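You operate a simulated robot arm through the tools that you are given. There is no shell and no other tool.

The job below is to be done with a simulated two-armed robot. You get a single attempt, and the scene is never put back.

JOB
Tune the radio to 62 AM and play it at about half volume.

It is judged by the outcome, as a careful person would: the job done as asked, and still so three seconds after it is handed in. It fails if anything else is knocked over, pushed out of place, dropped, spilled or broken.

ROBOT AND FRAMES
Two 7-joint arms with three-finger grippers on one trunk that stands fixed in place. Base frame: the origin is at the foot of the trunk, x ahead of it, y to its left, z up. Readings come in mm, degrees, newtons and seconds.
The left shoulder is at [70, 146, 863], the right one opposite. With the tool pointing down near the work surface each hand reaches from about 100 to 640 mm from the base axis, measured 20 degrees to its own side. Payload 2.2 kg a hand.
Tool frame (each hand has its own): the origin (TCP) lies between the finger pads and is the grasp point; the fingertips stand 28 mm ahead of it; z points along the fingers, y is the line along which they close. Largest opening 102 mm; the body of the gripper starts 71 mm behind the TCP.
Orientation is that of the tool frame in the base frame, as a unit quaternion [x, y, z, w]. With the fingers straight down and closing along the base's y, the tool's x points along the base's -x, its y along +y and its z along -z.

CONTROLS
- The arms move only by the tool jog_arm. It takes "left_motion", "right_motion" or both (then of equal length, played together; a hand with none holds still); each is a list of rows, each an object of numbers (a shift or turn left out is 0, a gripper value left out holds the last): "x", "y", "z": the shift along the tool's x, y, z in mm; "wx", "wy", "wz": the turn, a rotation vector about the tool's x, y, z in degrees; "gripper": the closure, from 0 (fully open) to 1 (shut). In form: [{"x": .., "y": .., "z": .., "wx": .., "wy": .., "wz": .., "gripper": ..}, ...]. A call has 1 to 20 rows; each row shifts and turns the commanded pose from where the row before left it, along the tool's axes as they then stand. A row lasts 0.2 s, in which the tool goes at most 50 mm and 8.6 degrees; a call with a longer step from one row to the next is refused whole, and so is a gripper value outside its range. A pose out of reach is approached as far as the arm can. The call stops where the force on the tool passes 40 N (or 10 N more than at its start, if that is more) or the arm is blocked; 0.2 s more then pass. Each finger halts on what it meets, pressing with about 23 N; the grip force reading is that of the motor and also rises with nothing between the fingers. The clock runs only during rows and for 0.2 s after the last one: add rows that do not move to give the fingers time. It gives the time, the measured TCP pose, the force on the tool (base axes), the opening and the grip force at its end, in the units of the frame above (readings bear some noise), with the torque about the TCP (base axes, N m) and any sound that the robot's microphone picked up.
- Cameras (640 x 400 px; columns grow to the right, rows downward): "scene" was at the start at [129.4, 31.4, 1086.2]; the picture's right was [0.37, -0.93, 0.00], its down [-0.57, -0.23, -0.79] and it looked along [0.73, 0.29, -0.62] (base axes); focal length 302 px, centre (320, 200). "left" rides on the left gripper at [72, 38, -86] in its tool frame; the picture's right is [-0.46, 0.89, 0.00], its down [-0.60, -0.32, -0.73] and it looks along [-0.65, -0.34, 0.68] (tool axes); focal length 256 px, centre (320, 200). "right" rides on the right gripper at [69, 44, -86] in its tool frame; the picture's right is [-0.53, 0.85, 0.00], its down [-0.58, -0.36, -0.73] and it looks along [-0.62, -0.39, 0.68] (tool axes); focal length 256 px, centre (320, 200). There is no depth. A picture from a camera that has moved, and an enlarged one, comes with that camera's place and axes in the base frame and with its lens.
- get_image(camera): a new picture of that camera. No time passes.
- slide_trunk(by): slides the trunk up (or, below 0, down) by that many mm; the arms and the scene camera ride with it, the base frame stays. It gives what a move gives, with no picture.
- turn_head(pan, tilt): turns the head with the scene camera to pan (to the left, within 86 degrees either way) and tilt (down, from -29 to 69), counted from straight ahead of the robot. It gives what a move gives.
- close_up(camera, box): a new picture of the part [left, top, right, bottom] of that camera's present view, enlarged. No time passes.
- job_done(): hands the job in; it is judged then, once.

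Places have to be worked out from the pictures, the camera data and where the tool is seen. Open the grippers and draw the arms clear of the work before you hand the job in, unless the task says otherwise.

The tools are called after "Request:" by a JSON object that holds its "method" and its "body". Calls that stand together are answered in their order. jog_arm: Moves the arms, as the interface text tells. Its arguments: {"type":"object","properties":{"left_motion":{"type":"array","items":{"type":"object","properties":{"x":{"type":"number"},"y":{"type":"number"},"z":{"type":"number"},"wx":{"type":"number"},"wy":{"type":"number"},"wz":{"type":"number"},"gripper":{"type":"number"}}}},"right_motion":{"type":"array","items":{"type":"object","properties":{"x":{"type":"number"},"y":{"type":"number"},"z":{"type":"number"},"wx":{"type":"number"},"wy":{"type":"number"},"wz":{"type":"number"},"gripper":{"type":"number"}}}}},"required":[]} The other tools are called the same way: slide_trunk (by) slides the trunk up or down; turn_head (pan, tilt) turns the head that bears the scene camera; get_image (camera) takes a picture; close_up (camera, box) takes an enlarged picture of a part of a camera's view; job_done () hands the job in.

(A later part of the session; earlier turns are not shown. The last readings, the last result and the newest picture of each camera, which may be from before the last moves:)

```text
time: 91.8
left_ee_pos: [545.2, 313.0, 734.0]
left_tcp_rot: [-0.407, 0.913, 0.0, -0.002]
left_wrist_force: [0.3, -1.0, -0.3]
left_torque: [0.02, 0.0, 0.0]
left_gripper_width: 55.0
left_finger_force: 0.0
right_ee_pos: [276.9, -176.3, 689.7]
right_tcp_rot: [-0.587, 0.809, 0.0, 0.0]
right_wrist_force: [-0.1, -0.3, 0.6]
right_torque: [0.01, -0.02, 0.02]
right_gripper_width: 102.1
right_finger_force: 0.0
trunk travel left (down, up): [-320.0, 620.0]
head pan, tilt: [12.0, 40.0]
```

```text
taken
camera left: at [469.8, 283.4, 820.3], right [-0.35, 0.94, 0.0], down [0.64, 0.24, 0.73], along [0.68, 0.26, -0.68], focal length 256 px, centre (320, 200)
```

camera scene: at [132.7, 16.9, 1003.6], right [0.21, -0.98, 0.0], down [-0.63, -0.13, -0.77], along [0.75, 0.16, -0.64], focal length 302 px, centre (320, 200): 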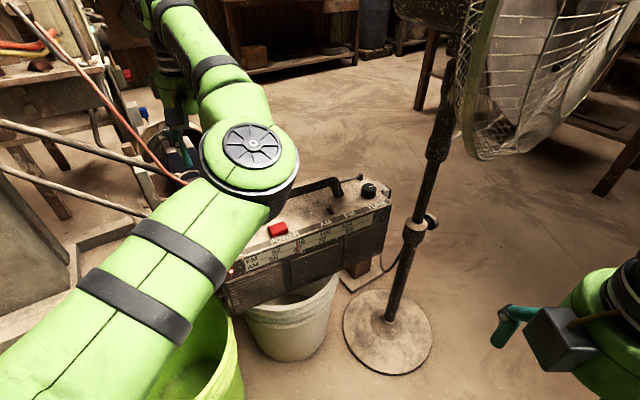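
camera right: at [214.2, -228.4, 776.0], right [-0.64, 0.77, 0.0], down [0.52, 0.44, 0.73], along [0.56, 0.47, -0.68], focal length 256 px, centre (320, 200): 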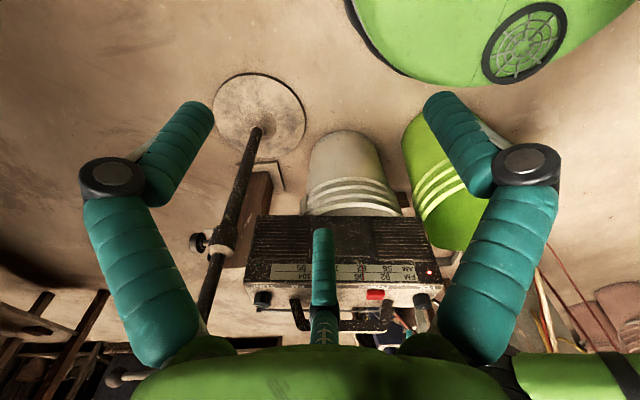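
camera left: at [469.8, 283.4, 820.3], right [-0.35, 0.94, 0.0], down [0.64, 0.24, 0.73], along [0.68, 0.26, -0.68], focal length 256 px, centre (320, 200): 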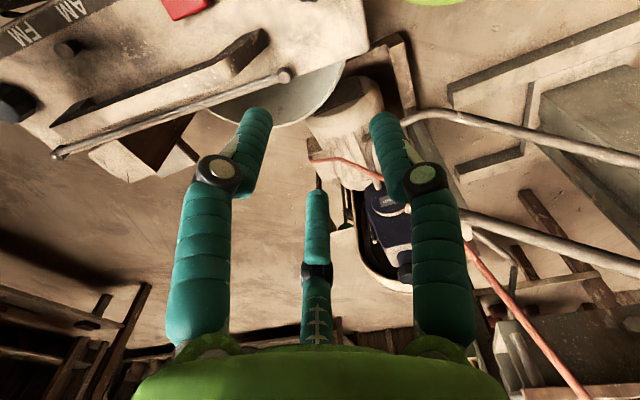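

No limit this time and the posture is good. I'll now lean the hand 20° (fingers toward the robot) while moving in and down over VOL, in three combined steps.

Request:
{"method": "jog_arm", "body": {"left_motion": [{"x": 13.3, "y": 2.8, "z": 28, "wx": -3.33, "wy": 5.77}, {"x": 13.3, "y": 2.8, "z": 28, "wx": -3.33, "wy": 5.77}, {"x": 13.3, "y": 2.8, "z": 28, "wx": -3.33, "wy": 5.77}, {}]}}

Request:
{"method": "get_image", "body": {"camera": "left"}}

Request:
{"method": "get_image", "body": {"camera": "scene"}}

```text
time: 92.8
left_ee_pos: [501.6, 282.6, 654.0]
left_tcp_rot: [-0.401, 0.899, 0.018, -0.174]
left_wrist_force: [-0.7, 0.5, -0.6]
left_torque: [0.02, -0.01, -0.03]
left_gripper_width: 55.0
left_finger_force: 0.2
right_ee_pos: [277.6, -176.9, 689.7]
right_tcp_rot: [-0.587, 0.809, 0.0, 0.0]
right_wrist_force: [0.7, -0.3, 0.1]
right_torque: [-0.01, -0.01, 0.02]
right_gripper_width: 102.1
right_finger_force: 0.0
trunk travel left (down, up): [-320.0, 620.0]
head pan, tilt: [12.0, 40.0]
```

```text
taken
camera left: at [459.2, 265.1, 762.4], right [-0.34, 0.94, 0.01], down [0.84, 0.3, 0.45], along [0.42, 0.17, -0.89], focal length 256 px, centre (320, 200)
```

left: 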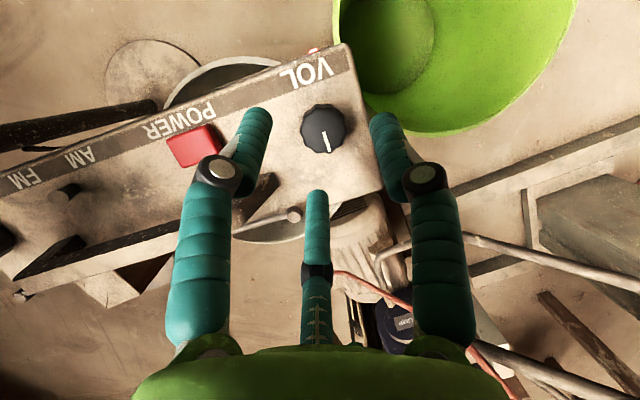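

```text
taken
camera scene: at [132.6, 16.9, 1003.6], right [0.21, -0.98, 0.0], down [-0.63, -0.13, -0.77], along [0.75, 0.16, -0.64], focal length 302 px, centre (320, 200)
```

scene: 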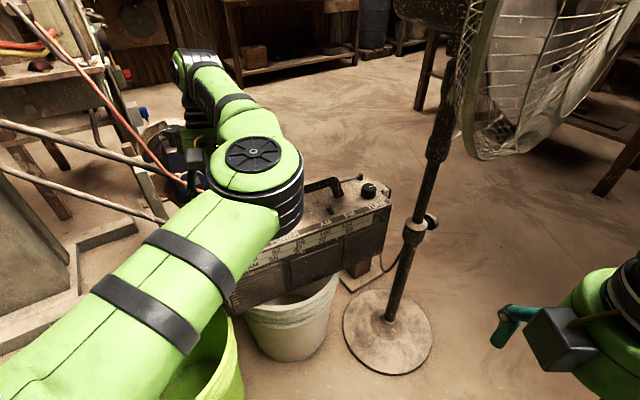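

Now the wrist camera looks almost straight down on the VOL knob. I'll zoom in to centre precisely.

Request:
{"method": "close_up", "body": {"camera": "left", "box": [260, 80, 400, 180]}}

```text
4.00 times, centred on (330, 130) of left
camera zoom: at [459.2, 265.1, 762.4], right [-0.34, 0.94, 0.01], down [0.84, 0.3, 0.45], along [0.42, 0.17, -0.89], focal length 1024 px, centre (280, 480)
```

zoom: 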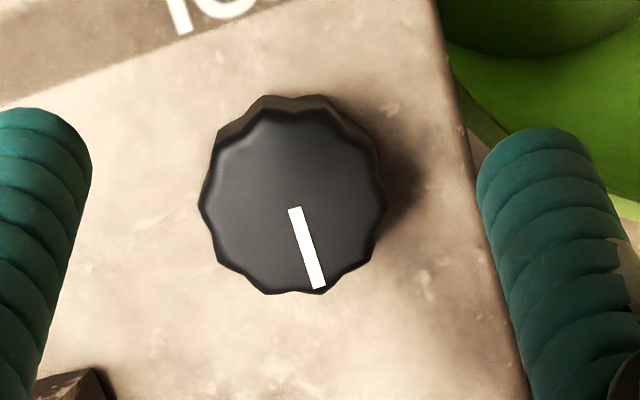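

The knob centre is at about tool (-22, -8, 81). I'll shift onto its axis and advance 35 mm, then re-measure.

Request:
{"method": "jog_arm", "body": {"left_motion": [{"x": -11.7, "y": -4.6, "z": 5}, {"x": -11.6, "y": -4.6, "z": 10}, {"z": 10}, {"z": 10}, {}]}}

Request:
{"method": "close_up", "body": {"camera": "left", "box": [200, 60, 440, 260]}}

Request:
{"method": "close_up", "body": {"camera": "right", "box": [340, 220, 500, 340]}}

```text
time: 94.0
left_ee_pos: [514.4, 290.4, 614.4]
left_tcp_rot: [-0.401, 0.899, 0.017, -0.174]
left_wrist_force: [-0.4, -0.7, -1.0]
left_torque: [-0.02, 0.02, -0.03]
left_gripper_width: 54.9
left_finger_force: 0.1
right_ee_pos: [277.4, -176.3, 689.5]
right_tcp_rot: [-0.588, 0.809, -0.001, 0.0]
right_wrist_force: [-0.3, -0.5, -0.6]
right_torque: [0.0, 0.06, -0.03]
right_gripper_width: 101.7
right_finger_force: 0.0
trunk travel left (down, up): [-320.0, 620.0]
head pan, tilt: [12.0, 40.0]
```

```text
2.00 times, centred on (320, 160) of left
camera zoom: at [470.3, 273.1, 723.0], right [-0.34, 0.94, 0.01], down [0.84, 0.3, 0.45], along [0.42, 0.17, -0.89], focal length 512 px, centre (320, 280)
```

zoom: 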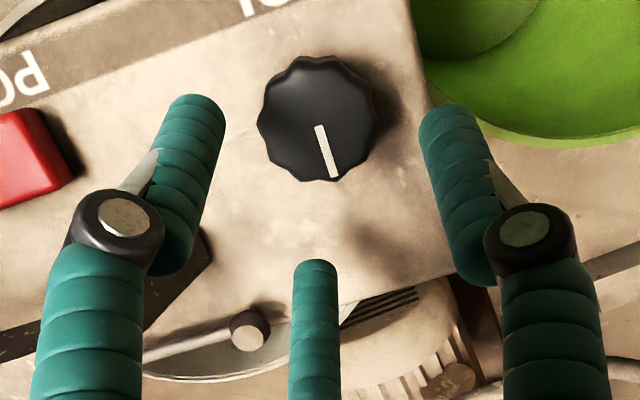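

```text
3.33 times, centred on (420, 280) of right
camera zoom: at [214.2, -228.4, 776.0], right [-0.64, 0.77, 0.0], down [0.52, 0.44, 0.73], along [0.56, 0.47, -0.68], focal length 853 px, centre (-13, -67)
```

zoom: 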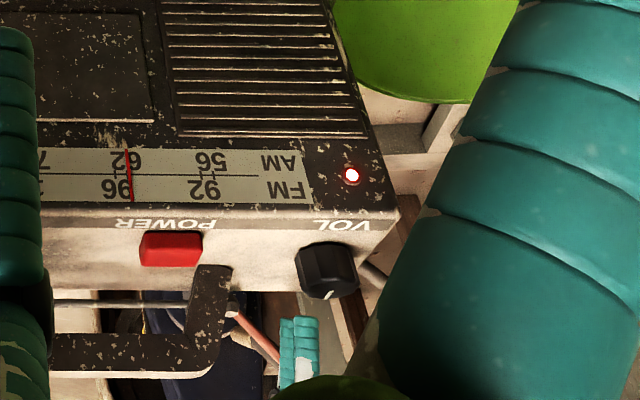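

I'll correct by (3, 1.4) mm and advance another 21 mm, re-checking before gripping.

Request:
{"method": "jog_arm", "body": {"left_motion": [{"x": 3, "y": 1.4, "z": 6}, {"z": 6}, {"z": 5}, {"z": 4}, {}]}}

Request:
{"method": "close_up", "body": {"camera": "left", "box": [200, 60, 440, 260]}}

Request:
{"method": "close_up", "body": {"camera": "right", "box": [390, 270, 450, 340]}}

```text
time: 95.2
left_ee_pos: [503.0, 288.9, 593.2]
left_tcp_rot: [-0.4, 0.9, 0.019, -0.174]
left_wrist_force: [0.4, -0.1, 0.4]
left_torque: [-0.01, -0.02, -0.02]
left_gripper_width: 55.0
left_finger_force: 0.1
right_ee_pos: [277.1, -176.2, 690.0]
right_tcp_rot: [-0.587, 0.809, -0.001, 0.0]
right_wrist_force: [0.5, 0.1, -0.4]
right_torque: [0.01, -0.03, 0.0]
right_gripper_width: 101.7
right_finger_force: 0.1
trunk travel left (down, up): [-320.0, 620.0]
head pan, tilt: [12.0, 40.0]
```

```text
2.00 times, centred on (320, 160) of left
camera zoom: at [460.3, 270.0, 703.6], right [-0.35, 0.94, 0.01], down [0.84, 0.3, 0.45], along [0.42, 0.17, -0.89], focal length 512 px, centre (320, 280)
```

zoom: 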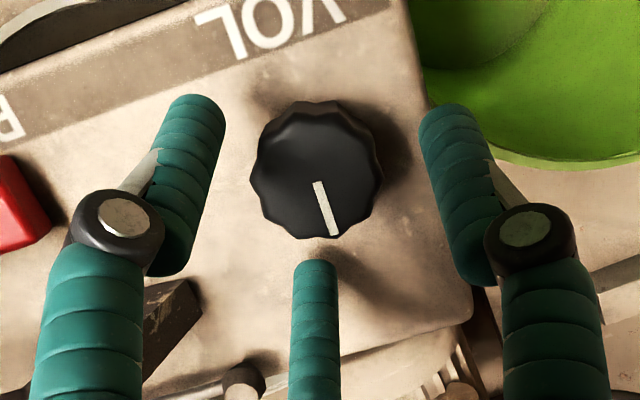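

```text
5.71 times, centred on (420, 305) of right
camera zoom: at [214.2, -228.4, 776.0], right [-0.64, 0.77, 0.0], down [0.52, 0.44, 0.73], along [0.56, 0.47, -0.68], focal length 1463 px, centre (-251, -400)
```

zoom: 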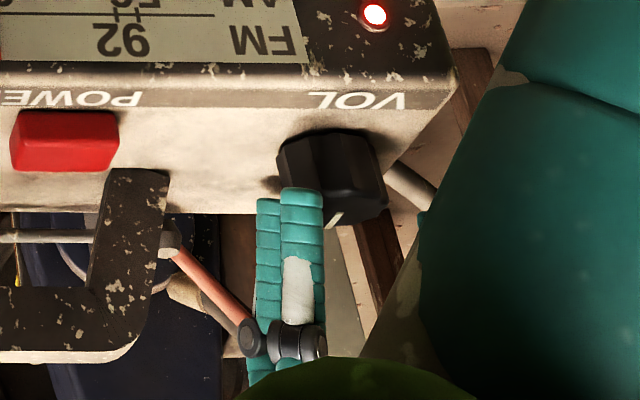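

The knob is centred within 1 mm. I'll close partway, sink about 3.5 mm more, and grip it gradually.

Request:
{"method": "jog_arm", "body": {"left_motion": [{"x": 0.9, "z": 1}, {"gripper": 0.6}, {"z": 1.5}, {"z": 1}, {"gripper": 0.66}, {}, {"gripper": 0.71}, {}]}}

Request:
{"method": "close_up", "body": {"camera": "left", "box": [200, 60, 440, 260]}}

```text
time: 97.0
left_ee_pos: [502.7, 287.6, 591.6]
left_tcp_rot: [-0.4, 0.9, 0.018, -0.174]
left_wrist_force: [2.5, -0.8, -0.4]
left_torque: [-0.05, -0.11, 0.06]
left_gripper_width: 36.7
left_finger_force: 5.1
right_ee_pos: [277.2, -176.7, 689.6]
right_tcp_rot: [-0.588, 0.809, 0.0, 0.0]
right_wrist_force: [0.0, 0.1, -1.3]
right_torque: [0.03, -0.01, 0.0]
right_gripper_width: 102.0
right_finger_force: 0.1
trunk travel left (down, up): [-320.0, 620.0]
head pan, tilt: [12.0, 40.0]
```

```text
2.00 times, centred on (320, 160) of left
camera zoom: at [458.9, 269.3, 700.8], right [-0.34, 0.94, 0.01], down [0.84, 0.3, 0.45], along [0.42, 0.17, -0.89], focal length 512 px, centre (320, 280)
```

zoom: 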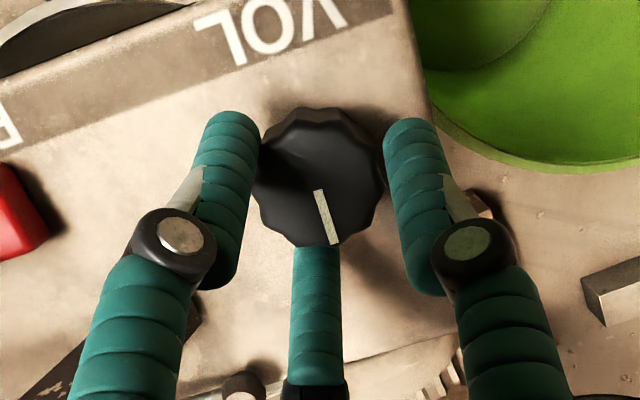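

The knob is held lightly and centred. I'll firm the grip and turn 12° clockwise, listening for any sound.

Request:
{"method": "jog_arm", "body": {"left_motion": [{"gripper": 0.8}, {}, {"x": 0.458, "y": -0.791, "wx": -1.79, "wy": -1.03, "wz": 5.63}, {"x": 0.458, "y": -0.791, "wx": -1.79, "wy": -1.03, "wz": 5.63}, {}, {}]}}

Request:
{"method": "close_up", "body": {"camera": "left", "box": [200, 60, 440, 260]}}

```text
time: 98.4
left_ee_pos: [501.0, 286.1, 592.6]
left_tcp_rot: [-0.305, 0.936, 0.037, -0.169]
left_wrist_force: [3.7, -1.9, 2.6]
left_torque: [-0.06, -0.22, 0.04]
left_gripper_width: 35.3
left_finger_force: 22.4
right_ee_pos: [277.1, -176.1, 690.5]
right_tcp_rot: [-0.588, 0.809, 0.0, 0.001]
right_wrist_force: [0.0, 0.3, 0.1]
right_torque: [0.01, -0.02, 0.01]
right_gripper_width: 101.8
right_finger_force: 0.1
trunk travel left (down, up): [-320.0, 620.0]
head pan, tilt: [12.0, 40.0]
```

```text
2.00 times, centred on (320, 160) of left
camera zoom: at [456.2, 277.0, 700.9], right [-0.14, 0.99, 0.01], down [0.88, 0.12, 0.45], along [0.45, 0.08, -0.89], focal length 512 px, centre (320, 280)
```

zoom: 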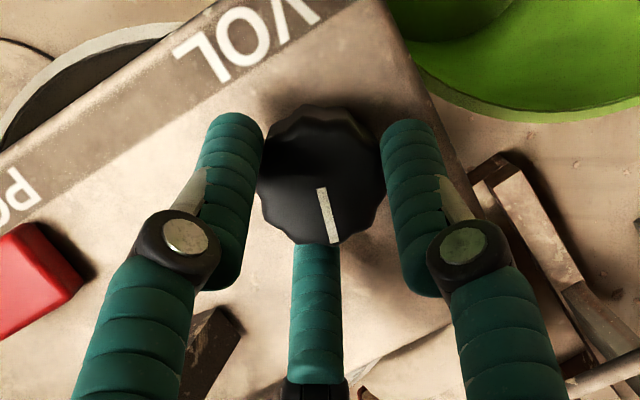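

It turned freely 12° clockwise, with no sound. I'll turn back 24° counterclockwise to learn whether the starting 12 o'clock position is an end stop.

Request:
{"method": "jog_arm", "body": {"left_motion": [{"x": -0.458, "y": 0.791, "wx": 1.79, "wy": 1.03, "wz": -5.63}, {"x": -0.458, "y": 0.791, "wx": 1.79, "wy": 1.03, "wz": -5.63}, {"x": -0.458, "y": 0.791, "wx": 1.79, "wy": 1.03, "wz": -5.63}, {"x": -0.458, "y": 0.791, "wx": 1.79, "wy": 1.03, "wz": -5.63}, {}]}}

Request:
{"method": "close_up", "body": {"camera": "left", "box": [200, 60, 440, 260]}}

```text
time: 99.6
left_ee_pos: [499.7, 289.6, 591.7]
left_tcp_rot: [-0.493, 0.853, -0.001, -0.174]
left_wrist_force: [0.7, 2.0, 4.4]
left_torque: [0.18, -0.02, -0.28]
left_gripper_width: 35.0
left_finger_force: 23.1
right_ee_pos: [276.7, -175.9, 690.2]
right_tcp_rot: [-0.588, 0.809, 0.0, 0.0]
right_wrist_force: [-1.5, -0.5, -0.2]
right_torque: [-0.01, 0.03, 0.01]
right_gripper_width: 102.0
right_finger_force: 0.1
trunk travel left (down, up): [-320.0, 620.0]
head pan, tilt: [12.0, 40.0]
```

```text
2.00 times, centred on (320, 160) of left
camera zoom: at [462.0, 262.1, 700.9], right [-0.53, 0.85, 0.01], down [0.76, 0.47, 0.45], along [0.38, 0.25, -0.89], focal length 512 px, centre (320, 280)
```

zoom: 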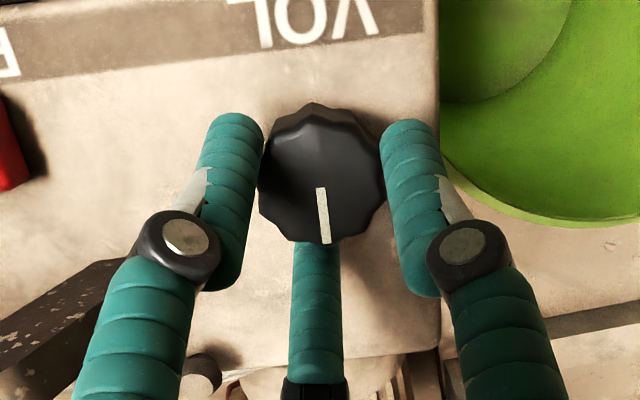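

The knob resisted past 12 o'clock (0.28 N m) and stayed there, so 12 o'clock is the zero-volume stop and volume rises clockwise. I'll open, swing back 10° more, lower 3 mm for a better hold, and check the centring before regripping.

Request:
{"method": "jog_arm", "body": {"left_motion": [{"gripper": 0.58}, {}, {"x": -0.38, "y": 0.66, "wx": 1.49, "wy": 0.86, "wz": -4.69}, {"x": -0.38, "y": 0.66, "wx": 1.49, "wy": 0.86, "wz": -4.69}, {"z": 2.8}, {}]}}

Request:
{"method": "close_up", "body": {"camera": "left", "box": [200, 60, 440, 260]}}

Request:
{"method": "close_up", "body": {"camera": "right", "box": [390, 270, 450, 340]}}

```text
time: 101.0
left_ee_pos: [501.1, 289.7, 589.4]
left_tcp_rot: [-0.565, 0.807, -0.015, -0.173]
left_wrist_force: [0.3, 0.2, 0.7]
left_torque: [0.02, -0.01, 0.02]
left_gripper_width: 42.9
left_finger_force: 0.2
right_ee_pos: [276.2, -176.2, 689.6]
right_tcp_rot: [-0.588, 0.809, 0.0, 0.0]
right_wrist_force: [0.2, 0.0, -0.6]
right_torque: [-0.01, -0.01, 0.01]
right_gripper_width: 102.2
right_finger_force: 0.1
trunk travel left (down, up): [-320.0, 620.0]
head pan, tilt: [12.0, 40.0]
```

```text
2.00 times, centred on (320, 160) of left
camera zoom: at [467.0, 256.1, 698.2], right [-0.67, 0.74, 0.01], down [0.66, 0.59, 0.45], along [0.33, 0.31, -0.89], focal length 512 px, centre (320, 280)
```

zoom: 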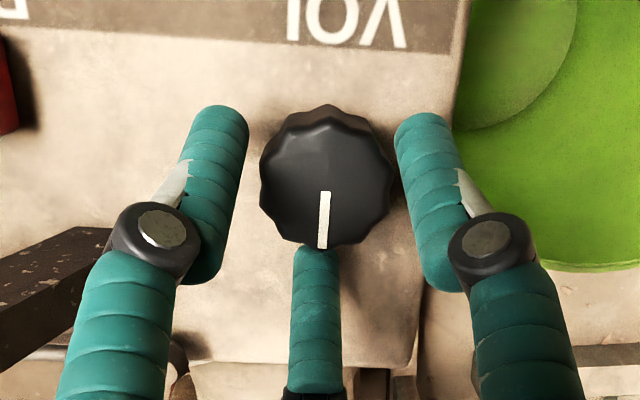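

```text
5.71 times, centred on (420, 305) of right
camera zoom: at [214.2, -228.4, 775.9], right [-0.64, 0.77, 0.0], down [0.52, 0.44, 0.73], along [0.56, 0.47, -0.68], focal length 1463 px, centre (-251, -400)
```

zoom: 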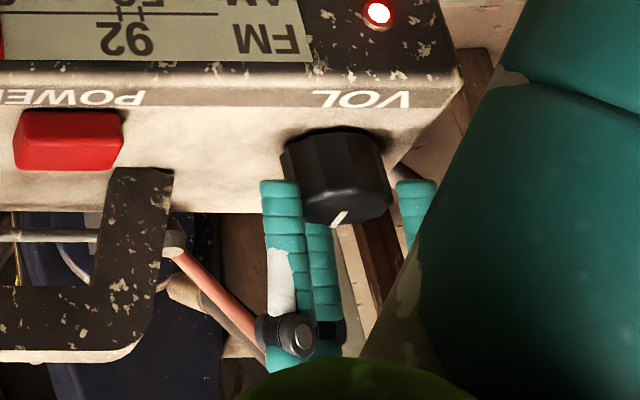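

The knob is about 2.4 mm off toward one finger, so I'll shift 2.2 mm, grip, and turn 36° clockwise while listening.

Request:
{"method": "jog_arm", "body": {"left_motion": [{"y": 2.2}, {"gripper": 0.66}, {"gripper": 0.8}, {}, {"x": 0.458, "y": -0.791, "wx": -1.79, "wy": -1.03, "wz": 5.63}, {"x": 0.458, "y": -0.791, "wx": -1.79, "wy": -1.03, "wz": 5.63}, {"x": 0.458, "y": -0.791, "wx": -1.79, "wy": -1.03, "wz": 5.63}, {"x": 0.458, "y": -0.791, "wx": -1.79, "wy": -1.03, "wz": 5.63}, {"x": 0.458, "y": -0.791, "wx": -1.79, "wy": -1.03, "wz": 5.63}, {"x": 0.458, "y": -0.791, "wx": -1.79, "wy": -1.03, "wz": 5.63}, {}]}}

Request:
{"method": "close_up", "body": {"camera": "left", "box": [200, 60, 440, 260]}}

Request:
{"method": "close_up", "body": {"camera": "right", "box": [240, 220, 450, 330]}}

```text
time: 103.4
left_ee_pos: [499.4, 285.2, 589.7]
left_tcp_rot: [-0.287, 0.942, 0.039, -0.171]
left_wrist_force: [0.5, -2.0, 0.6]
left_torque: [0.06, -0.33, 0.03]
left_gripper_width: 35.8
left_finger_force: 23.4
right_ee_pos: [277.2, -175.5, 689.6]
right_tcp_rot: [-0.588, 0.809, 0.0, 0.001]
right_wrist_force: [-0.1, 1.1, -0.1]
right_torque: [0.02, 0.02, -0.01]
right_gripper_width: 101.8
right_finger_force: 0.0
trunk travel left (down, up): [-320.0, 620.0]
head pan, tilt: [12.0, 40.0]
```

```text
2.00 times, centred on (320, 160) of left
camera zoom: at [453.9, 278.0, 699.1], right [-0.11, 0.99, 0.01], down [0.89, 0.09, 0.45], along [0.45, 0.06, -0.89], focal length 512 px, centre (320, 280)
```

zoom: 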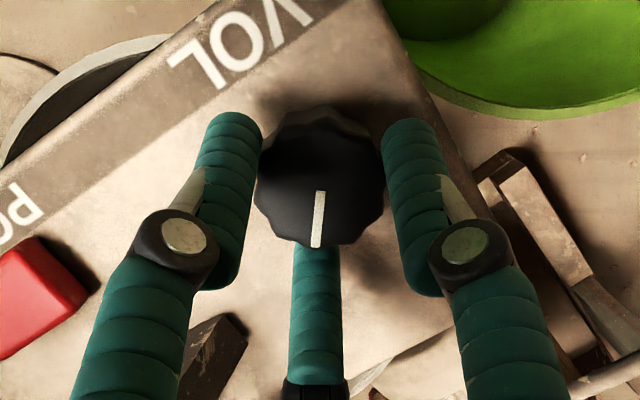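

```text
3.05 times, centred on (345, 275) of right
camera zoom: at [214.4, -228.5, 775.8], right [-0.64, 0.77, 0.0], down [0.53, 0.44, 0.73], along [0.56, 0.47, -0.68], focal length 780 px, centre (244, -29)
```

zoom: 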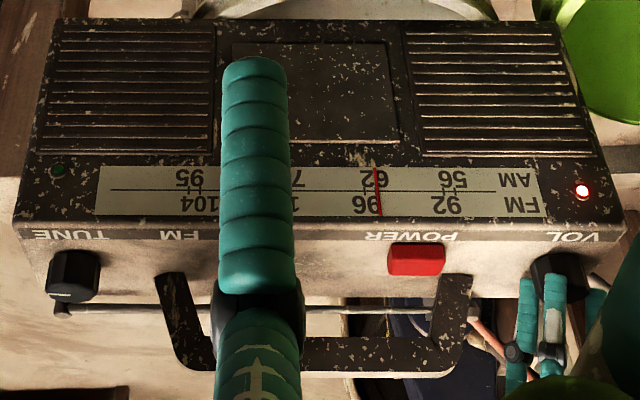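

The knob followed the full 36° with no sound yet; the radio has crept about 3 mm, so I'll keep the centring tight. I'll extend this stroke by spinning the hand another 20° clockwise about its own axis.

Request:
{"method": "jog_arm", "body": {"left_motion": [{"wz": 5}, {"wz": 5}, {"wz": 5}, {"wz": 5}, {}]}}

Request:
{"method": "close_up", "body": {"camera": "left", "box": [200, 60, 440, 260]}}

Request:
{"method": "close_up", "body": {"camera": "right", "box": [240, 220, 450, 330]}}

```text
time: 104.6
left_ee_pos: [499.3, 285.4, 589.9]
left_tcp_rot: [-0.12, 0.977, 0.009, -0.173]
left_wrist_force: [-1.0, -3.6, 7.2]
left_torque: [-0.1, 0.35, 0.03]
left_gripper_width: 35.2
left_finger_force: 23.4
right_ee_pos: [276.8, -176.9, 689.3]
right_tcp_rot: [-0.588, 0.809, 0.001, 0.002]
right_wrist_force: [0.0, 0.1, 0.2]
right_torque: [-0.04, 0.01, 0.03]
right_gripper_width: 102.2
right_finger_force: 0.1
trunk travel left (down, up): [-320.0, 620.0]
head pan, tilt: [12.0, 40.0]
```

```text
2.00 times, centred on (320, 160) of left
camera zoom: at [455.3, 306.3, 698.3], right [0.22, 0.97, -0.1], down [0.87, -0.15, 0.46], along [0.43, -0.19, -0.88], focal length 512 px, centre (320, 280)
```

zoom: 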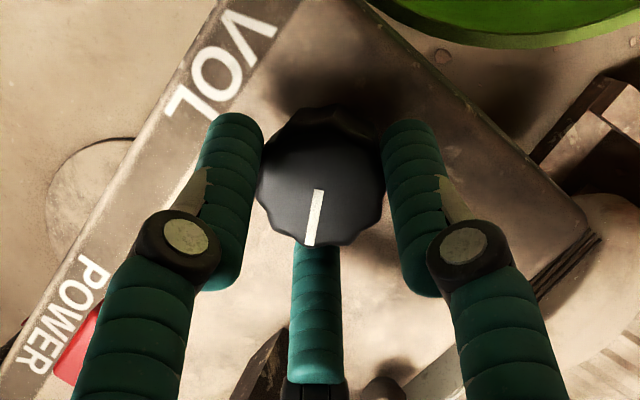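

```text
3.05 times, centred on (345, 275) of right
camera zoom: at [213.6, -229.0, 776.0], right [-0.64, 0.77, 0.0], down [0.52, 0.44, 0.73], along [0.56, 0.47, -0.68], focal length 780 px, centre (244, -29)
```

zoom: 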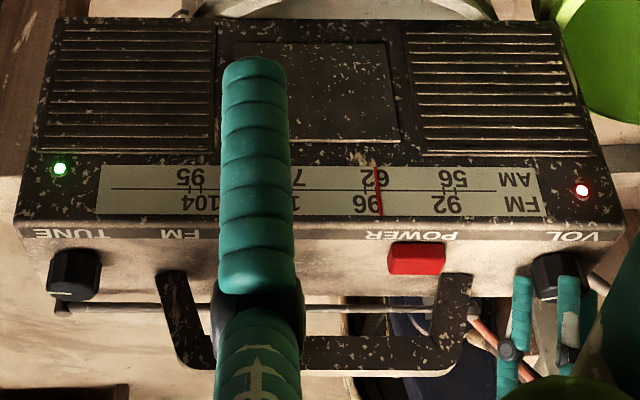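

The green LED has just come on at about 56° of volume. Before opening I need to see how close the outer finger is to the handle's leg.

Request:
{"method": "close_up", "body": {"camera": "left", "box": [270, 170, 370, 270]}}

Request:
{"method": "close_up", "body": {"camera": "right", "box": [380, 270, 450, 340]}}

```text
4.00 times, centred on (320, 220) of left
camera zoom: at [455.3, 306.3, 698.3], right [0.22, 0.97, -0.1], down [0.87, -0.15, 0.46], along [0.43, -0.19, -0.88], focal length 1024 px, centre (320, 120)
```

zoom: 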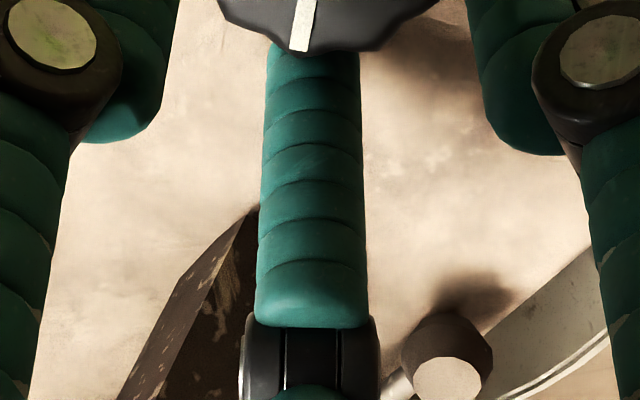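

```text
5.71 times, centred on (415, 305) of right
camera zoom: at [213.6, -229.0, 776.0], right [-0.64, 0.77, 0.0], down [0.52, 0.44, 0.73], along [0.56, 0.47, -0.68], focal length 1463 px, centre (-223, -400)
```

zoom: 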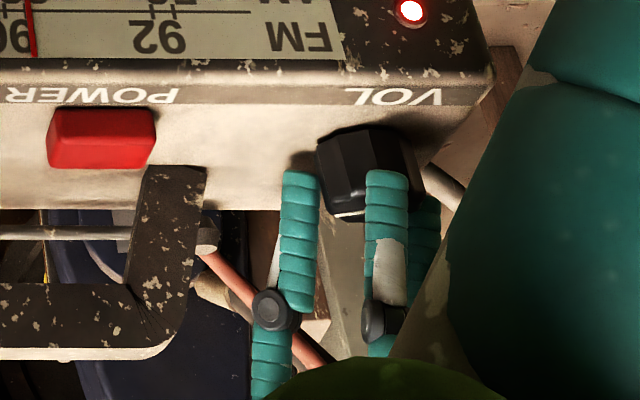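

The side view shows over 25 mm between the nearest finger and the handle, so it's safe. I'll open slightly, unwind (40° spin and 36° swing) around the knob, and check centring.

Request:
{"method": "jog_arm", "body": {"left_motion": [{"gripper": 0.58}, {}, {"wz": -5}, {"wz": -5}, {"wz": -5}, {"wz": -5}, {"wz": -5}, {"wz": -5}, {"wz": -5}, {"wz": -5}, {"x": -0.7, "y": 0.59, "wx": 1.33, "wy": 1.58, "wz": -5.63}, {"x": -0.7, "y": 0.59, "wx": 1.33, "wy": 1.58, "wz": -5.63}, {"x": -0.7, "y": 0.59, "wx": 1.33, "wy": 1.58, "wz": -5.63}, {"x": -0.7, "y": 0.59, "wx": 1.33, "wy": 1.58, "wz": -5.63}, {"x": -0.7, "y": 0.59, "wx": 1.33, "wy": 1.58, "wz": -5.63}, {"x": -0.7, "y": 0.59, "wx": 1.33, "wy": 1.58, "wz": -5.63}, {}]}}

Request:
{"method": "close_up", "body": {"camera": "left", "box": [200, 60, 440, 260]}}

Request:
{"method": "close_up", "body": {"camera": "right", "box": [240, 220, 450, 330]}}

```text
time: 108.2
left_ee_pos: [497.7, 292.9, 590.5]
left_tcp_rot: [0.697, -0.696, -0.014, 0.174]
left_wrist_force: [0.3, -0.6, 0.0]
left_torque: [-0.02, 0.0, -0.04]
left_gripper_width: 42.8
left_finger_force: 0.1
right_ee_pos: [277.6, -177.1, 689.1]
right_tcp_rot: [-0.588, 0.809, -0.001, 0.001]
right_wrist_force: [0.0, 0.2, 0.0]
right_torque: [0.02, 0.04, -0.01]
right_gripper_width: 101.9
right_finger_force: 0.0
trunk travel left (down, up): [-320.0, 620.0]
head pan, tilt: [12.0, 40.0]
```

```text
2.00 times, centred on (320, 160) of left
camera zoom: at [486.7, 240.5, 696.7], right [-0.87, 0.48, 0.13], down [0.48, 0.74, 0.47], along [0.13, 0.47, -0.87], focal length 512 px, centre (320, 280)
```

zoom: 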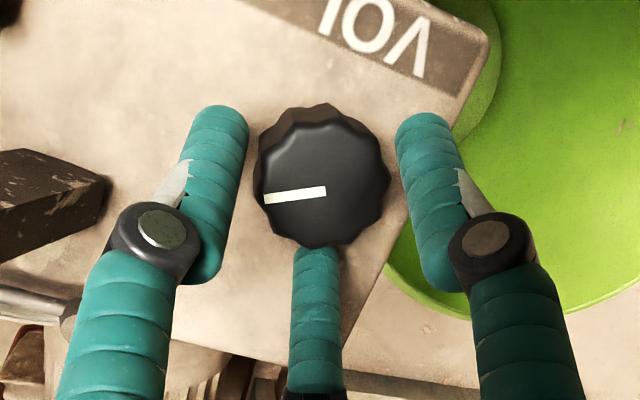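

```text
3.05 times, centred on (345, 275) of right
camera zoom: at [214.2, -228.4, 775.9], right [-0.64, 0.77, 0.0], down [0.52, 0.44, 0.73], along [0.56, 0.47, -0.68], focal length 780 px, centre (244, -29)
```

zoom: 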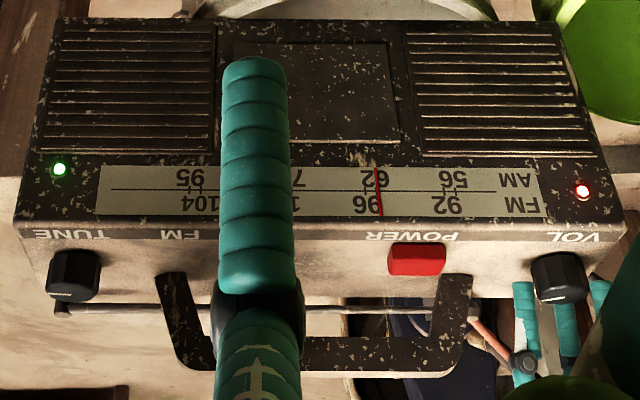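

The knob stays put (pointer about 58° clockwise from zero) and the green LED remains lit. It is centred within 1 mm, so I'll grip and turn another 36° clockwise.

Request:
{"method": "jog_arm", "body": {"left_motion": [{"y": 0.7}, {"gripper": 0.66}, {"gripper": 0.8}, {}, {"x": 0.7, "y": -0.59, "wx": -1.33, "wy": -1.58, "wz": 5.63}, {"x": 0.7, "y": -0.59, "wx": -1.33, "wy": -1.58, "wz": 5.63}, {"x": 0.7, "y": -0.59, "wx": -1.33, "wy": -1.58, "wz": 5.63}, {"x": 0.7, "y": -0.59, "wx": -1.33, "wy": -1.58, "wz": 5.63}, {"x": 0.7, "y": -0.59, "wx": -1.33, "wy": -1.58, "wz": 5.63}, {"x": 0.7, "y": -0.59, "wx": -1.33, "wy": -1.58, "wz": 5.63}, {}]}}

Request:
{"method": "close_up", "body": {"camera": "left", "box": [200, 60, 440, 260]}}

Request:
{"method": "close_up", "body": {"camera": "right", "box": [240, 220, 450, 330]}}

```text
time: 110.6
left_ee_pos: [499.0, 286.7, 591.4]
left_tcp_rot: [-0.446, 0.878, 0.069, -0.16]
left_wrist_force: [-2.9, 2.3, 1.1]
left_torque: [0.15, -0.09, -0.04]
left_gripper_width: 35.1
left_finger_force: 22.9
right_ee_pos: [278.0, -175.8, 690.4]
right_tcp_rot: [-0.588, 0.809, 0.0, -0.001]
right_wrist_force: [0.7, 0.2, 0.7]
right_torque: [0.0, 0.02, 0.02]
right_gripper_width: 102.2
right_finger_force: 0.1
trunk travel left (down, up): [-320.0, 620.0]
head pan, tilt: [12.0, 40.0]
```

```text
2.00 times, centred on (320, 160) of left
camera zoom: at [460.6, 251.6, 697.2], right [-0.42, 0.9, 0.13], down [0.82, 0.32, 0.47], along [0.38, 0.3, -0.87], focal length 512 px, centre (320, 280)
```

zoom: 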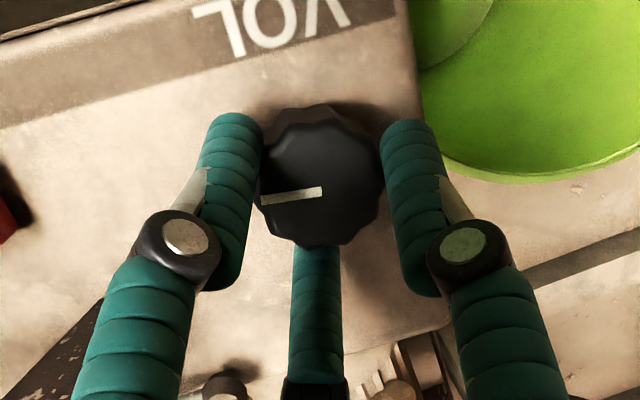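

```text
3.05 times, centred on (345, 275) of right
camera zoom: at [213.8, -228.3, 776.1], right [-0.64, 0.77, 0.0], down [0.52, 0.44, 0.73], along [0.56, 0.47, -0.68], focal length 780 px, centre (244, -29)
```

zoom: 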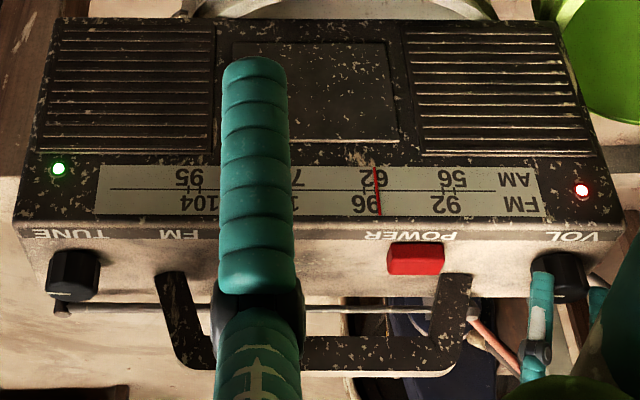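

Pointer is now at roughly 90-93°, LED still green, forces low. I'll continue with a 40° clockwise spin in the same grip.

Request:
{"method": "jog_arm", "body": {"left_motion": [{"wz": 5}, {"wz": 5}, {"wz": 5}, {"wz": 5}, {"wz": 5}, {"wz": 5}, {"wz": 5}, {"wz": 5}, {}]}}

Request:
{"method": "close_up", "body": {"camera": "left", "box": [200, 60, 440, 260]}}

Request:
{"method": "close_up", "body": {"camera": "right", "box": [240, 220, 450, 330]}}

```text
time: 112.6
left_ee_pos: [499.0, 285.1, 590.9]
left_tcp_rot: [-0.118, 0.978, 0.009, -0.174]
left_wrist_force: [-0.1, -6.0, 8.0]
left_torque: [-0.06, 0.17, 0.04]
left_gripper_width: 34.8
left_finger_force: 22.8
right_ee_pos: [275.8, -177.3, 690.0]
right_tcp_rot: [-0.588, 0.809, 0.001, 0.002]
right_wrist_force: [0.2, 0.3, 0.8]
right_torque: [0.0, 0.0, 0.01]
right_gripper_width: 101.9
right_finger_force: 0.0
trunk travel left (down, up): [-320.0, 620.0]
head pan, tilt: [12.0, 40.0]
```

```text
2.00 times, centred on (320, 160) of left
camera zoom: at [454.7, 306.1, 698.4], right [0.22, 0.97, -0.1], down [0.87, -0.15, 0.46], along [0.43, -0.19, -0.88], focal length 512 px, centre (320, 280)
```

zoom: 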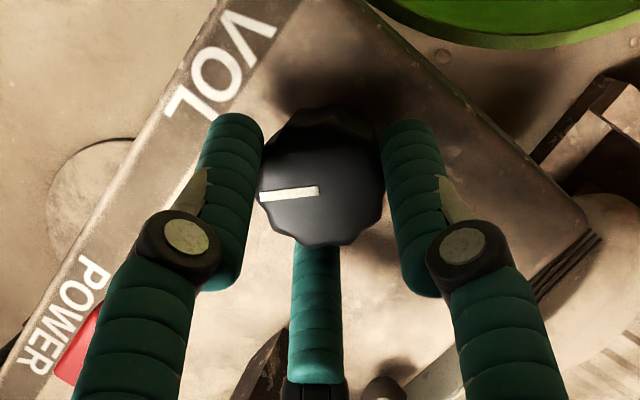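

```text
3.05 times, centred on (345, 275) of right
camera zoom: at [213.6, -229.2, 775.9], right [-0.64, 0.77, 0.0], down [0.52, 0.43, 0.73], along [0.56, 0.47, -0.68], focal length 780 px, centre (244, -29)
```

zoom: 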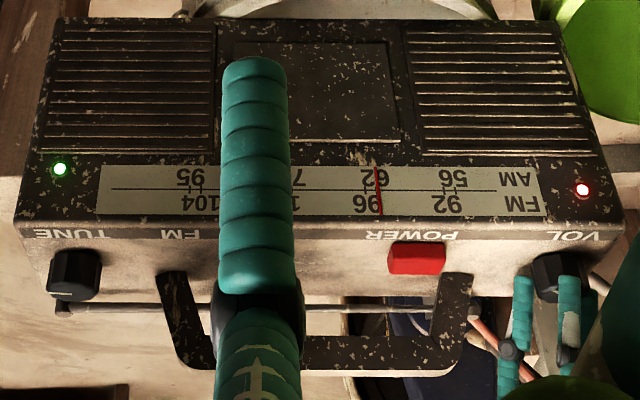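

The pointer is at about 130° with no stop felt. To know what "half" is I need the upper stop, so I'll do another cycle: unwind with open fingers first.

Request:
{"method": "jog_arm", "body": {"left_motion": [{"gripper": 0.58}, {}, {"wz": -5}, {"wz": -5}, {"wz": -5}, {"wz": -5}, {"wz": -5}, {"wz": -5}, {"wz": -5}, {"wz": -5}, {"x": -0.7, "y": 0.59, "wx": 1.33, "wy": 1.58, "wz": -5.63}, {"x": -0.7, "y": 0.59, "wx": 1.33, "wy": 1.58, "wz": -5.63}, {"x": -0.7, "y": 0.59, "wx": 1.33, "wy": 1.58, "wz": -5.63}, {"x": -0.7, "y": 0.59, "wx": 1.33, "wy": 1.58, "wz": -5.63}, {"x": -0.7, "y": 0.59, "wx": 1.33, "wy": 1.58, "wz": -5.63}, {"x": -0.7, "y": 0.59, "wx": 1.33, "wy": 1.58, "wz": -5.63}, {}]}}

Request:
{"method": "close_up", "body": {"camera": "left", "box": [200, 60, 440, 260]}}

Request:
{"method": "close_up", "body": {"camera": "right", "box": [240, 220, 450, 330]}}

```text
time: 116.2
left_ee_pos: [496.0, 290.1, 590.8]
left_tcp_rot: [0.698, -0.695, -0.014, 0.174]
left_wrist_force: [-0.6, -0.1, -0.6]
left_torque: [0.04, 0.0, 0.01]
left_gripper_width: 42.9
left_finger_force: 0.0
right_ee_pos: [278.6, -176.5, 689.6]
right_tcp_rot: [-0.588, 0.809, 0.001, 0.0]
right_wrist_force: [0.5, -0.4, 0.4]
right_torque: [-0.01, -0.03, 0.0]
right_gripper_width: 102.0
right_finger_force: 0.1
trunk travel left (down, up): [-320.0, 620.0]
head pan, tilt: [12.0, 40.0]
```

```text
2.00 times, centred on (320, 160) of left
camera zoom: at [486.3, 240.0, 697.3], right [-0.87, 0.48, 0.13], down [0.48, 0.74, 0.47], along [0.13, 0.47, -0.87], focal length 512 px, centre (320, 280)
```

zoom: 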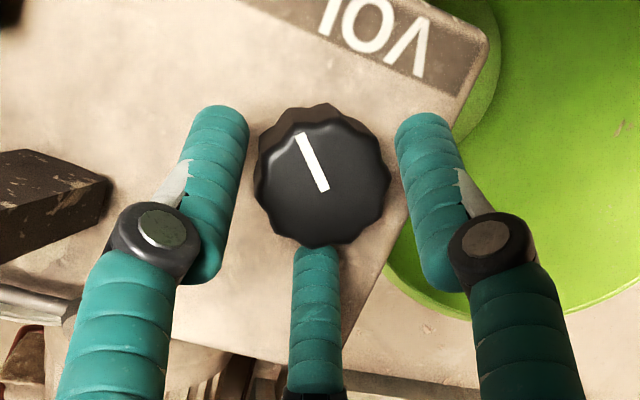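

```text
3.05 times, centred on (345, 275) of right
camera zoom: at [214.2, -228.4, 775.9], right [-0.64, 0.77, 0.0], down [0.52, 0.44, 0.73], along [0.56, 0.47, -0.68], focal length 780 px, centre (244, -29)
```

zoom: 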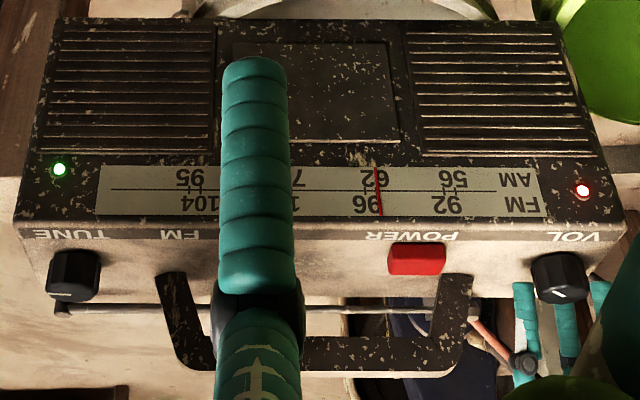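

Pointer reads about 130° and the knob is centred. I'll grip and turn 76° more clockwise (36° swing plus 40° spin), watching for a stop.

Request:
{"method": "jog_arm", "body": {"left_motion": [{"y": 0.5}, {"gripper": 0.66}, {"gripper": 0.8}, {}, {"x": 0.7, "y": -0.59, "wx": -1.33, "wy": -1.58, "wz": 5.63}, {"x": 0.7, "y": -0.59, "wx": -1.33, "wy": -1.58, "wz": 5.63}, {"x": 0.7, "y": -0.59, "wx": -1.33, "wy": -1.58, "wz": 5.63}, {"x": 0.7, "y": -0.59, "wx": -1.33, "wy": -1.58, "wz": 5.63}, {"x": 0.7, "y": -0.59, "wx": -1.33, "wy": -1.58, "wz": 5.63}, {"x": 0.7, "y": -0.59, "wx": -1.33, "wy": -1.58, "wz": 5.63}, {"wz": 5}, {"wz": 5}, {"wz": 5}, {"wz": 5}, {"wz": 5}, {"wz": 5}, {"wz": 5}, {"wz": 5}, {}]}}

Request:
{"method": "close_up", "body": {"camera": "left", "box": [200, 60, 440, 260]}}

Request:
{"method": "close_up", "body": {"camera": "right", "box": [240, 220, 450, 330]}}

```text
time: 120.2
left_ee_pos: [498.4, 285.8, 591.0]
left_tcp_rot: [-0.119, 0.977, 0.009, -0.174]
left_wrist_force: [-0.9, -4.7, 3.9]
left_torque: [-0.06, 0.26, 0.03]
left_gripper_width: 34.6
left_finger_force: 22.9
right_ee_pos: [276.7, -176.7, 689.9]
right_tcp_rot: [-0.588, 0.809, 0.0, 0.001]
right_wrist_force: [-0.1, 0.7, 0.3]
right_torque: [0.0, 0.0, -0.01]
right_gripper_width: 101.8
right_finger_force: 0.1
trunk travel left (down, up): [-320.0, 620.0]
head pan, tilt: [12.0, 40.0]
```

```text
2.00 times, centred on (320, 160) of left
camera zoom: at [455.3, 306.4, 698.5], right [0.22, 0.97, -0.11], down [0.87, -0.15, 0.46], along [0.43, -0.19, -0.88], focal length 512 px, centre (320, 280)
```

zoom: 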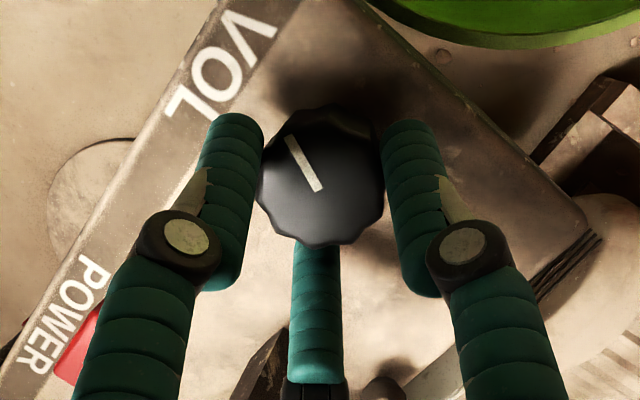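

```text
3.05 times, centred on (345, 275) of right
camera zoom: at [213.9, -228.9, 775.9], right [-0.64, 0.77, 0.0], down [0.52, 0.44, 0.73], along [0.56, 0.47, -0.68], focal length 780 px, centre (244, -29)
```

zoom: 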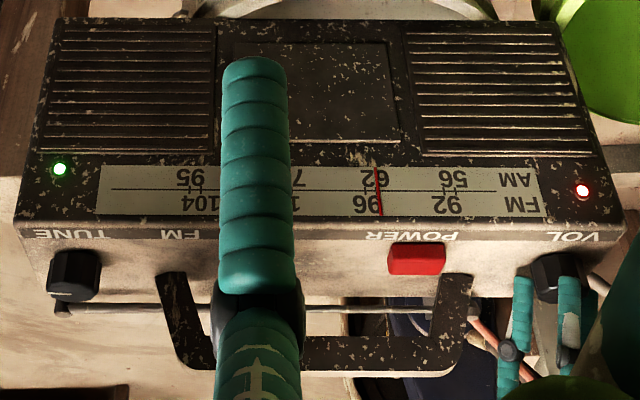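

The knob followed fully to about 205° with no stop. One more unwind and regrip.

Request:
{"method": "jog_arm", "body": {"left_motion": [{"gripper": 0.58}, {}, {"wz": -5}, {"wz": -5}, {"wz": -5}, {"wz": -5}, {"wz": -5}, {"wz": -5}, {"wz": -5}, {"wz": -5}, {"x": -0.7, "y": 0.59, "wx": 1.33, "wy": 1.58, "wz": -5.63}, {"x": -0.7, "y": 0.59, "wx": 1.33, "wy": 1.58, "wz": -5.63}, {"x": -0.7, "y": 0.59, "wx": 1.33, "wy": 1.58, "wz": -5.63}, {"x": -0.7, "y": 0.59, "wx": 1.33, "wy": 1.58, "wz": -5.63}, {"x": -0.7, "y": 0.59, "wx": 1.33, "wy": 1.58, "wz": -5.63}, {"x": -0.7, "y": 0.59, "wx": 1.33, "wy": 1.58, "wz": -5.63}, {}]}}

Request:
{"method": "close_up", "body": {"camera": "left", "box": [200, 60, 440, 260]}}

```text
time: 123.8
left_ee_pos: [498.4, 290.3, 590.6]
left_tcp_rot: [0.697, -0.695, -0.014, 0.173]
left_wrist_force: [0.5, -0.3, -0.6]
left_torque: [0.0, 0.0, 0.01]
left_gripper_width: 43.2
left_finger_force: 0.1
right_ee_pos: [277.6, -176.5, 690.3]
right_tcp_rot: [-0.588, 0.809, 0.0, 0.0]
right_wrist_force: [0.3, -0.2, 0.0]
right_torque: [0.01, 0.0, 0.0]
right_gripper_width: 101.9
right_finger_force: 0.1
trunk travel left (down, up): [-320.0, 620.0]
head pan, tilt: [12.0, 40.0]
```

```text
2.00 times, centred on (320, 160) of left
camera zoom: at [486.9, 239.9, 697.4], right [-0.87, 0.48, 0.13], down [0.48, 0.74, 0.47], along [0.13, 0.47, -0.87], focal length 512 px, centre (320, 280)
```

zoom: 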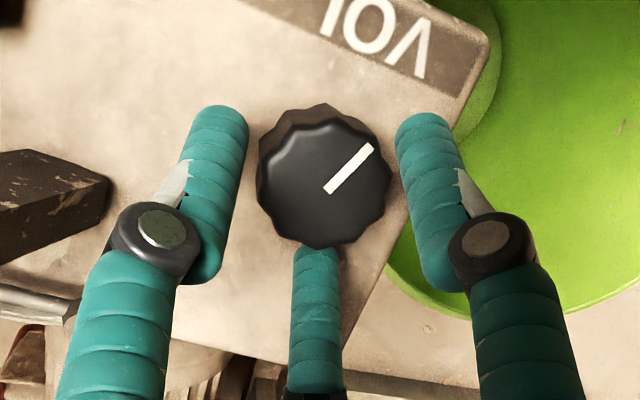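

Pointer about 204°, well centred. I'll grip and turn 36° more, then look for a stop.

Request:
{"method": "jog_arm", "body": {"left_motion": [{"y": 0.3}, {"gripper": 0.66}, {"gripper": 0.8}, {}, {"x": 0.7, "y": -0.59, "wx": -1.33, "wy": -1.58, "wz": 5.63}, {"x": 0.7, "y": -0.59, "wx": -1.33, "wy": -1.58, "wz": 5.63}, {"x": 0.7, "y": -0.59, "wx": -1.33, "wy": -1.58, "wz": 5.63}, {"x": 0.7, "y": -0.59, "wx": -1.33, "wy": -1.58, "wz": 5.63}, {"x": 0.7, "y": -0.59, "wx": -1.33, "wy": -1.58, "wz": 5.63}, {"x": 0.7, "y": -0.59, "wx": -1.33, "wy": -1.58, "wz": 5.63}, {}]}}

Request:
{"method": "close_up", "body": {"camera": "left", "box": [200, 60, 440, 260]}}

Request:
{"method": "close_up", "body": {"camera": "right", "box": [240, 220, 450, 330]}}

```text
time: 126.2
left_ee_pos: [499.0, 286.3, 590.9]
left_tcp_rot: [-0.447, 0.878, 0.068, -0.159]
left_wrist_force: [5.5, 0.6, 5.8]
left_torque: [0.07, -0.66, 0.01]
left_gripper_width: 35.7
left_finger_force: 23.3
right_ee_pos: [276.2, -175.9, 691.0]
right_tcp_rot: [-0.587, 0.809, 0.0, -0.001]
right_wrist_force: [-0.3, 0.2, 0.2]
right_torque: [-0.04, -0.01, 0.02]
right_gripper_width: 101.9
right_finger_force: 0.1
trunk travel left (down, up): [-320.0, 620.0]
head pan, tilt: [12.0, 40.0]
```

```text
2.00 times, centred on (320, 160) of left
camera zoom: at [460.4, 251.8, 697.3], right [-0.42, 0.9, 0.13], down [0.82, 0.31, 0.47], along [0.38, 0.3, -0.87], focal length 512 px, centre (320, 280)
```

zoom: 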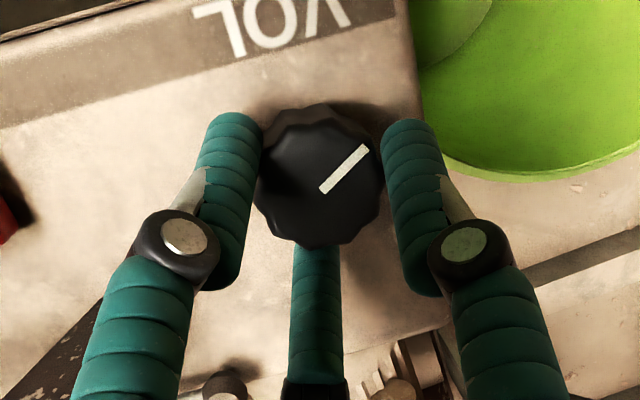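

```text
3.05 times, centred on (345, 275) of right
camera zoom: at [213.9, -228.7, 776.0], right [-0.64, 0.77, 0.0], down [0.52, 0.44, 0.73], along [0.56, 0.47, -0.68], focal length 780 px, centre (244, -29)
```

zoom: 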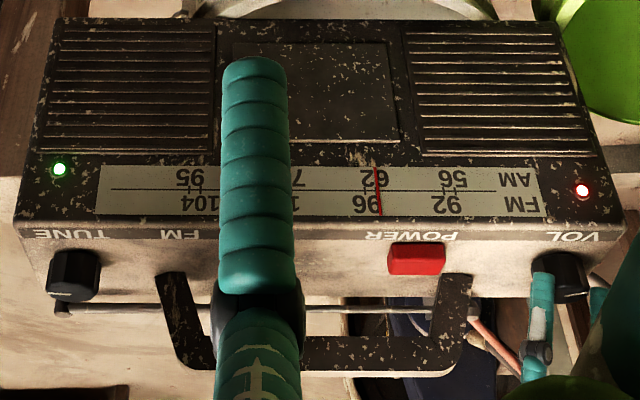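

Still no stop at about 240°. I'll continue with the 40° spin.

Request:
{"method": "jog_arm", "body": {"left_motion": [{"wz": 5}, {"wz": 5}, {"wz": 5}, {"wz": 5}, {"wz": 5}, {"wz": 5}, {"wz": 5}, {"wz": 5}, {}]}}

Request:
{"method": "close_up", "body": {"camera": "left", "box": [200, 60, 440, 260]}}

Request:
{"method": "close_up", "body": {"camera": "right", "box": [240, 220, 450, 330]}}

```text
time: 128.2
left_ee_pos: [499.2, 285.7, 590.6]
left_tcp_rot: [-0.12, 0.978, 0.009, -0.173]
left_wrist_force: [1.1, -2.0, 1.7]
left_torque: [-0.05, -0.03, 0.15]
left_gripper_width: 34.7
left_finger_force: 23.3
right_ee_pos: [276.9, -176.8, 690.0]
right_tcp_rot: [-0.587, 0.809, 0.0, 0.001]
right_wrist_force: [0.2, 0.2, -0.6]
right_torque: [0.03, 0.0, 0.03]
right_gripper_width: 101.7
right_finger_force: 0.0
trunk travel left (down, up): [-320.0, 620.0]
head pan, tilt: [12.0, 40.0]
```

```text
2.00 times, centred on (320, 160) of left
camera zoom: at [455.3, 307.3, 698.2], right [0.22, 0.97, -0.1], down [0.87, -0.15, 0.46], along [0.43, -0.19, -0.88], focal length 512 px, centre (320, 280)
```

zoom: 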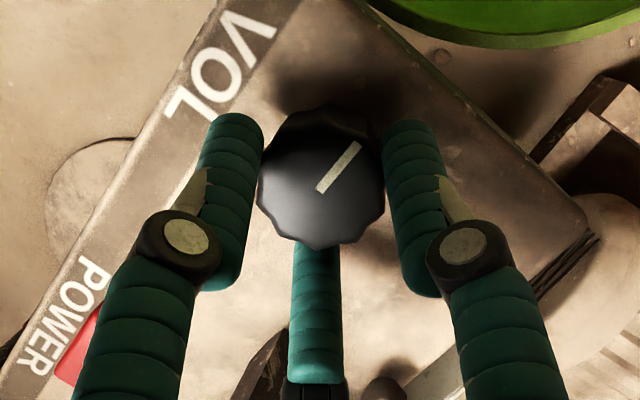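

```text
3.05 times, centred on (345, 275) of right
camera zoom: at [214.1, -228.6, 775.9], right [-0.64, 0.77, 0.0], down [0.52, 0.44, 0.73], along [0.56, 0.47, -0.68], focal length 780 px, centre (244, -29)
```

zoom: 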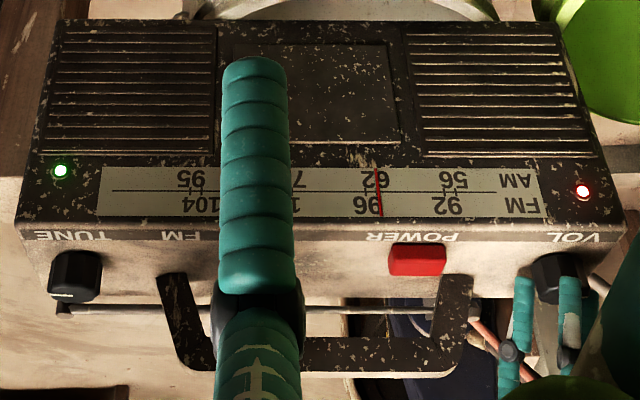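

A resisting torque (0.15 N m) has appeared and the mark lags slightly, so I may be at the upper stop near 270-275°. I'll confirm with 8° more.

Request:
{"method": "jog_arm", "body": {"left_motion": [{"wz": 4}, {"wz": 4}, {}]}}

Request:
{"method": "close_up", "body": {"camera": "left", "box": [200, 60, 440, 260]}}

```text
time: 129.0
left_ee_pos: [499.5, 286.0, 590.6]
left_tcp_rot: [-0.051, 0.983, -0.002, -0.174]
left_wrist_force: [-0.5, -2.0, 4.7]
left_torque: [-0.01, 0.04, 0.24]
left_gripper_width: 35.1
left_finger_force: 22.9
right_ee_pos: [276.9, -177.1, 689.5]
right_tcp_rot: [-0.588, 0.809, 0.0, 0.0]
right_wrist_force: [0.0, 0.4, 0.0]
right_torque: [0.0, 0.0, 0.01]
right_gripper_width: 102.1
right_finger_force: 0.0
trunk travel left (down, up): [-320.0, 620.0]
head pan, tilt: [12.0, 40.0]
```

```text
2.00 times, centred on (320, 160) of left
camera zoom: at [458.4, 317.8, 697.1], right [0.34, 0.93, -0.15], down [0.85, -0.24, 0.48], along [0.41, -0.29, -0.87], focal length 512 px, centre (320, 280)
```

zoom: 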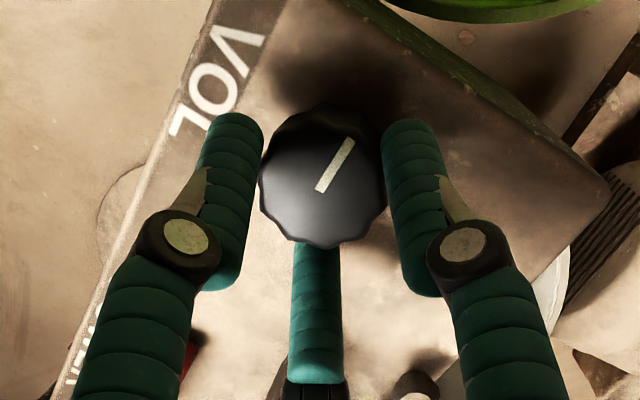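

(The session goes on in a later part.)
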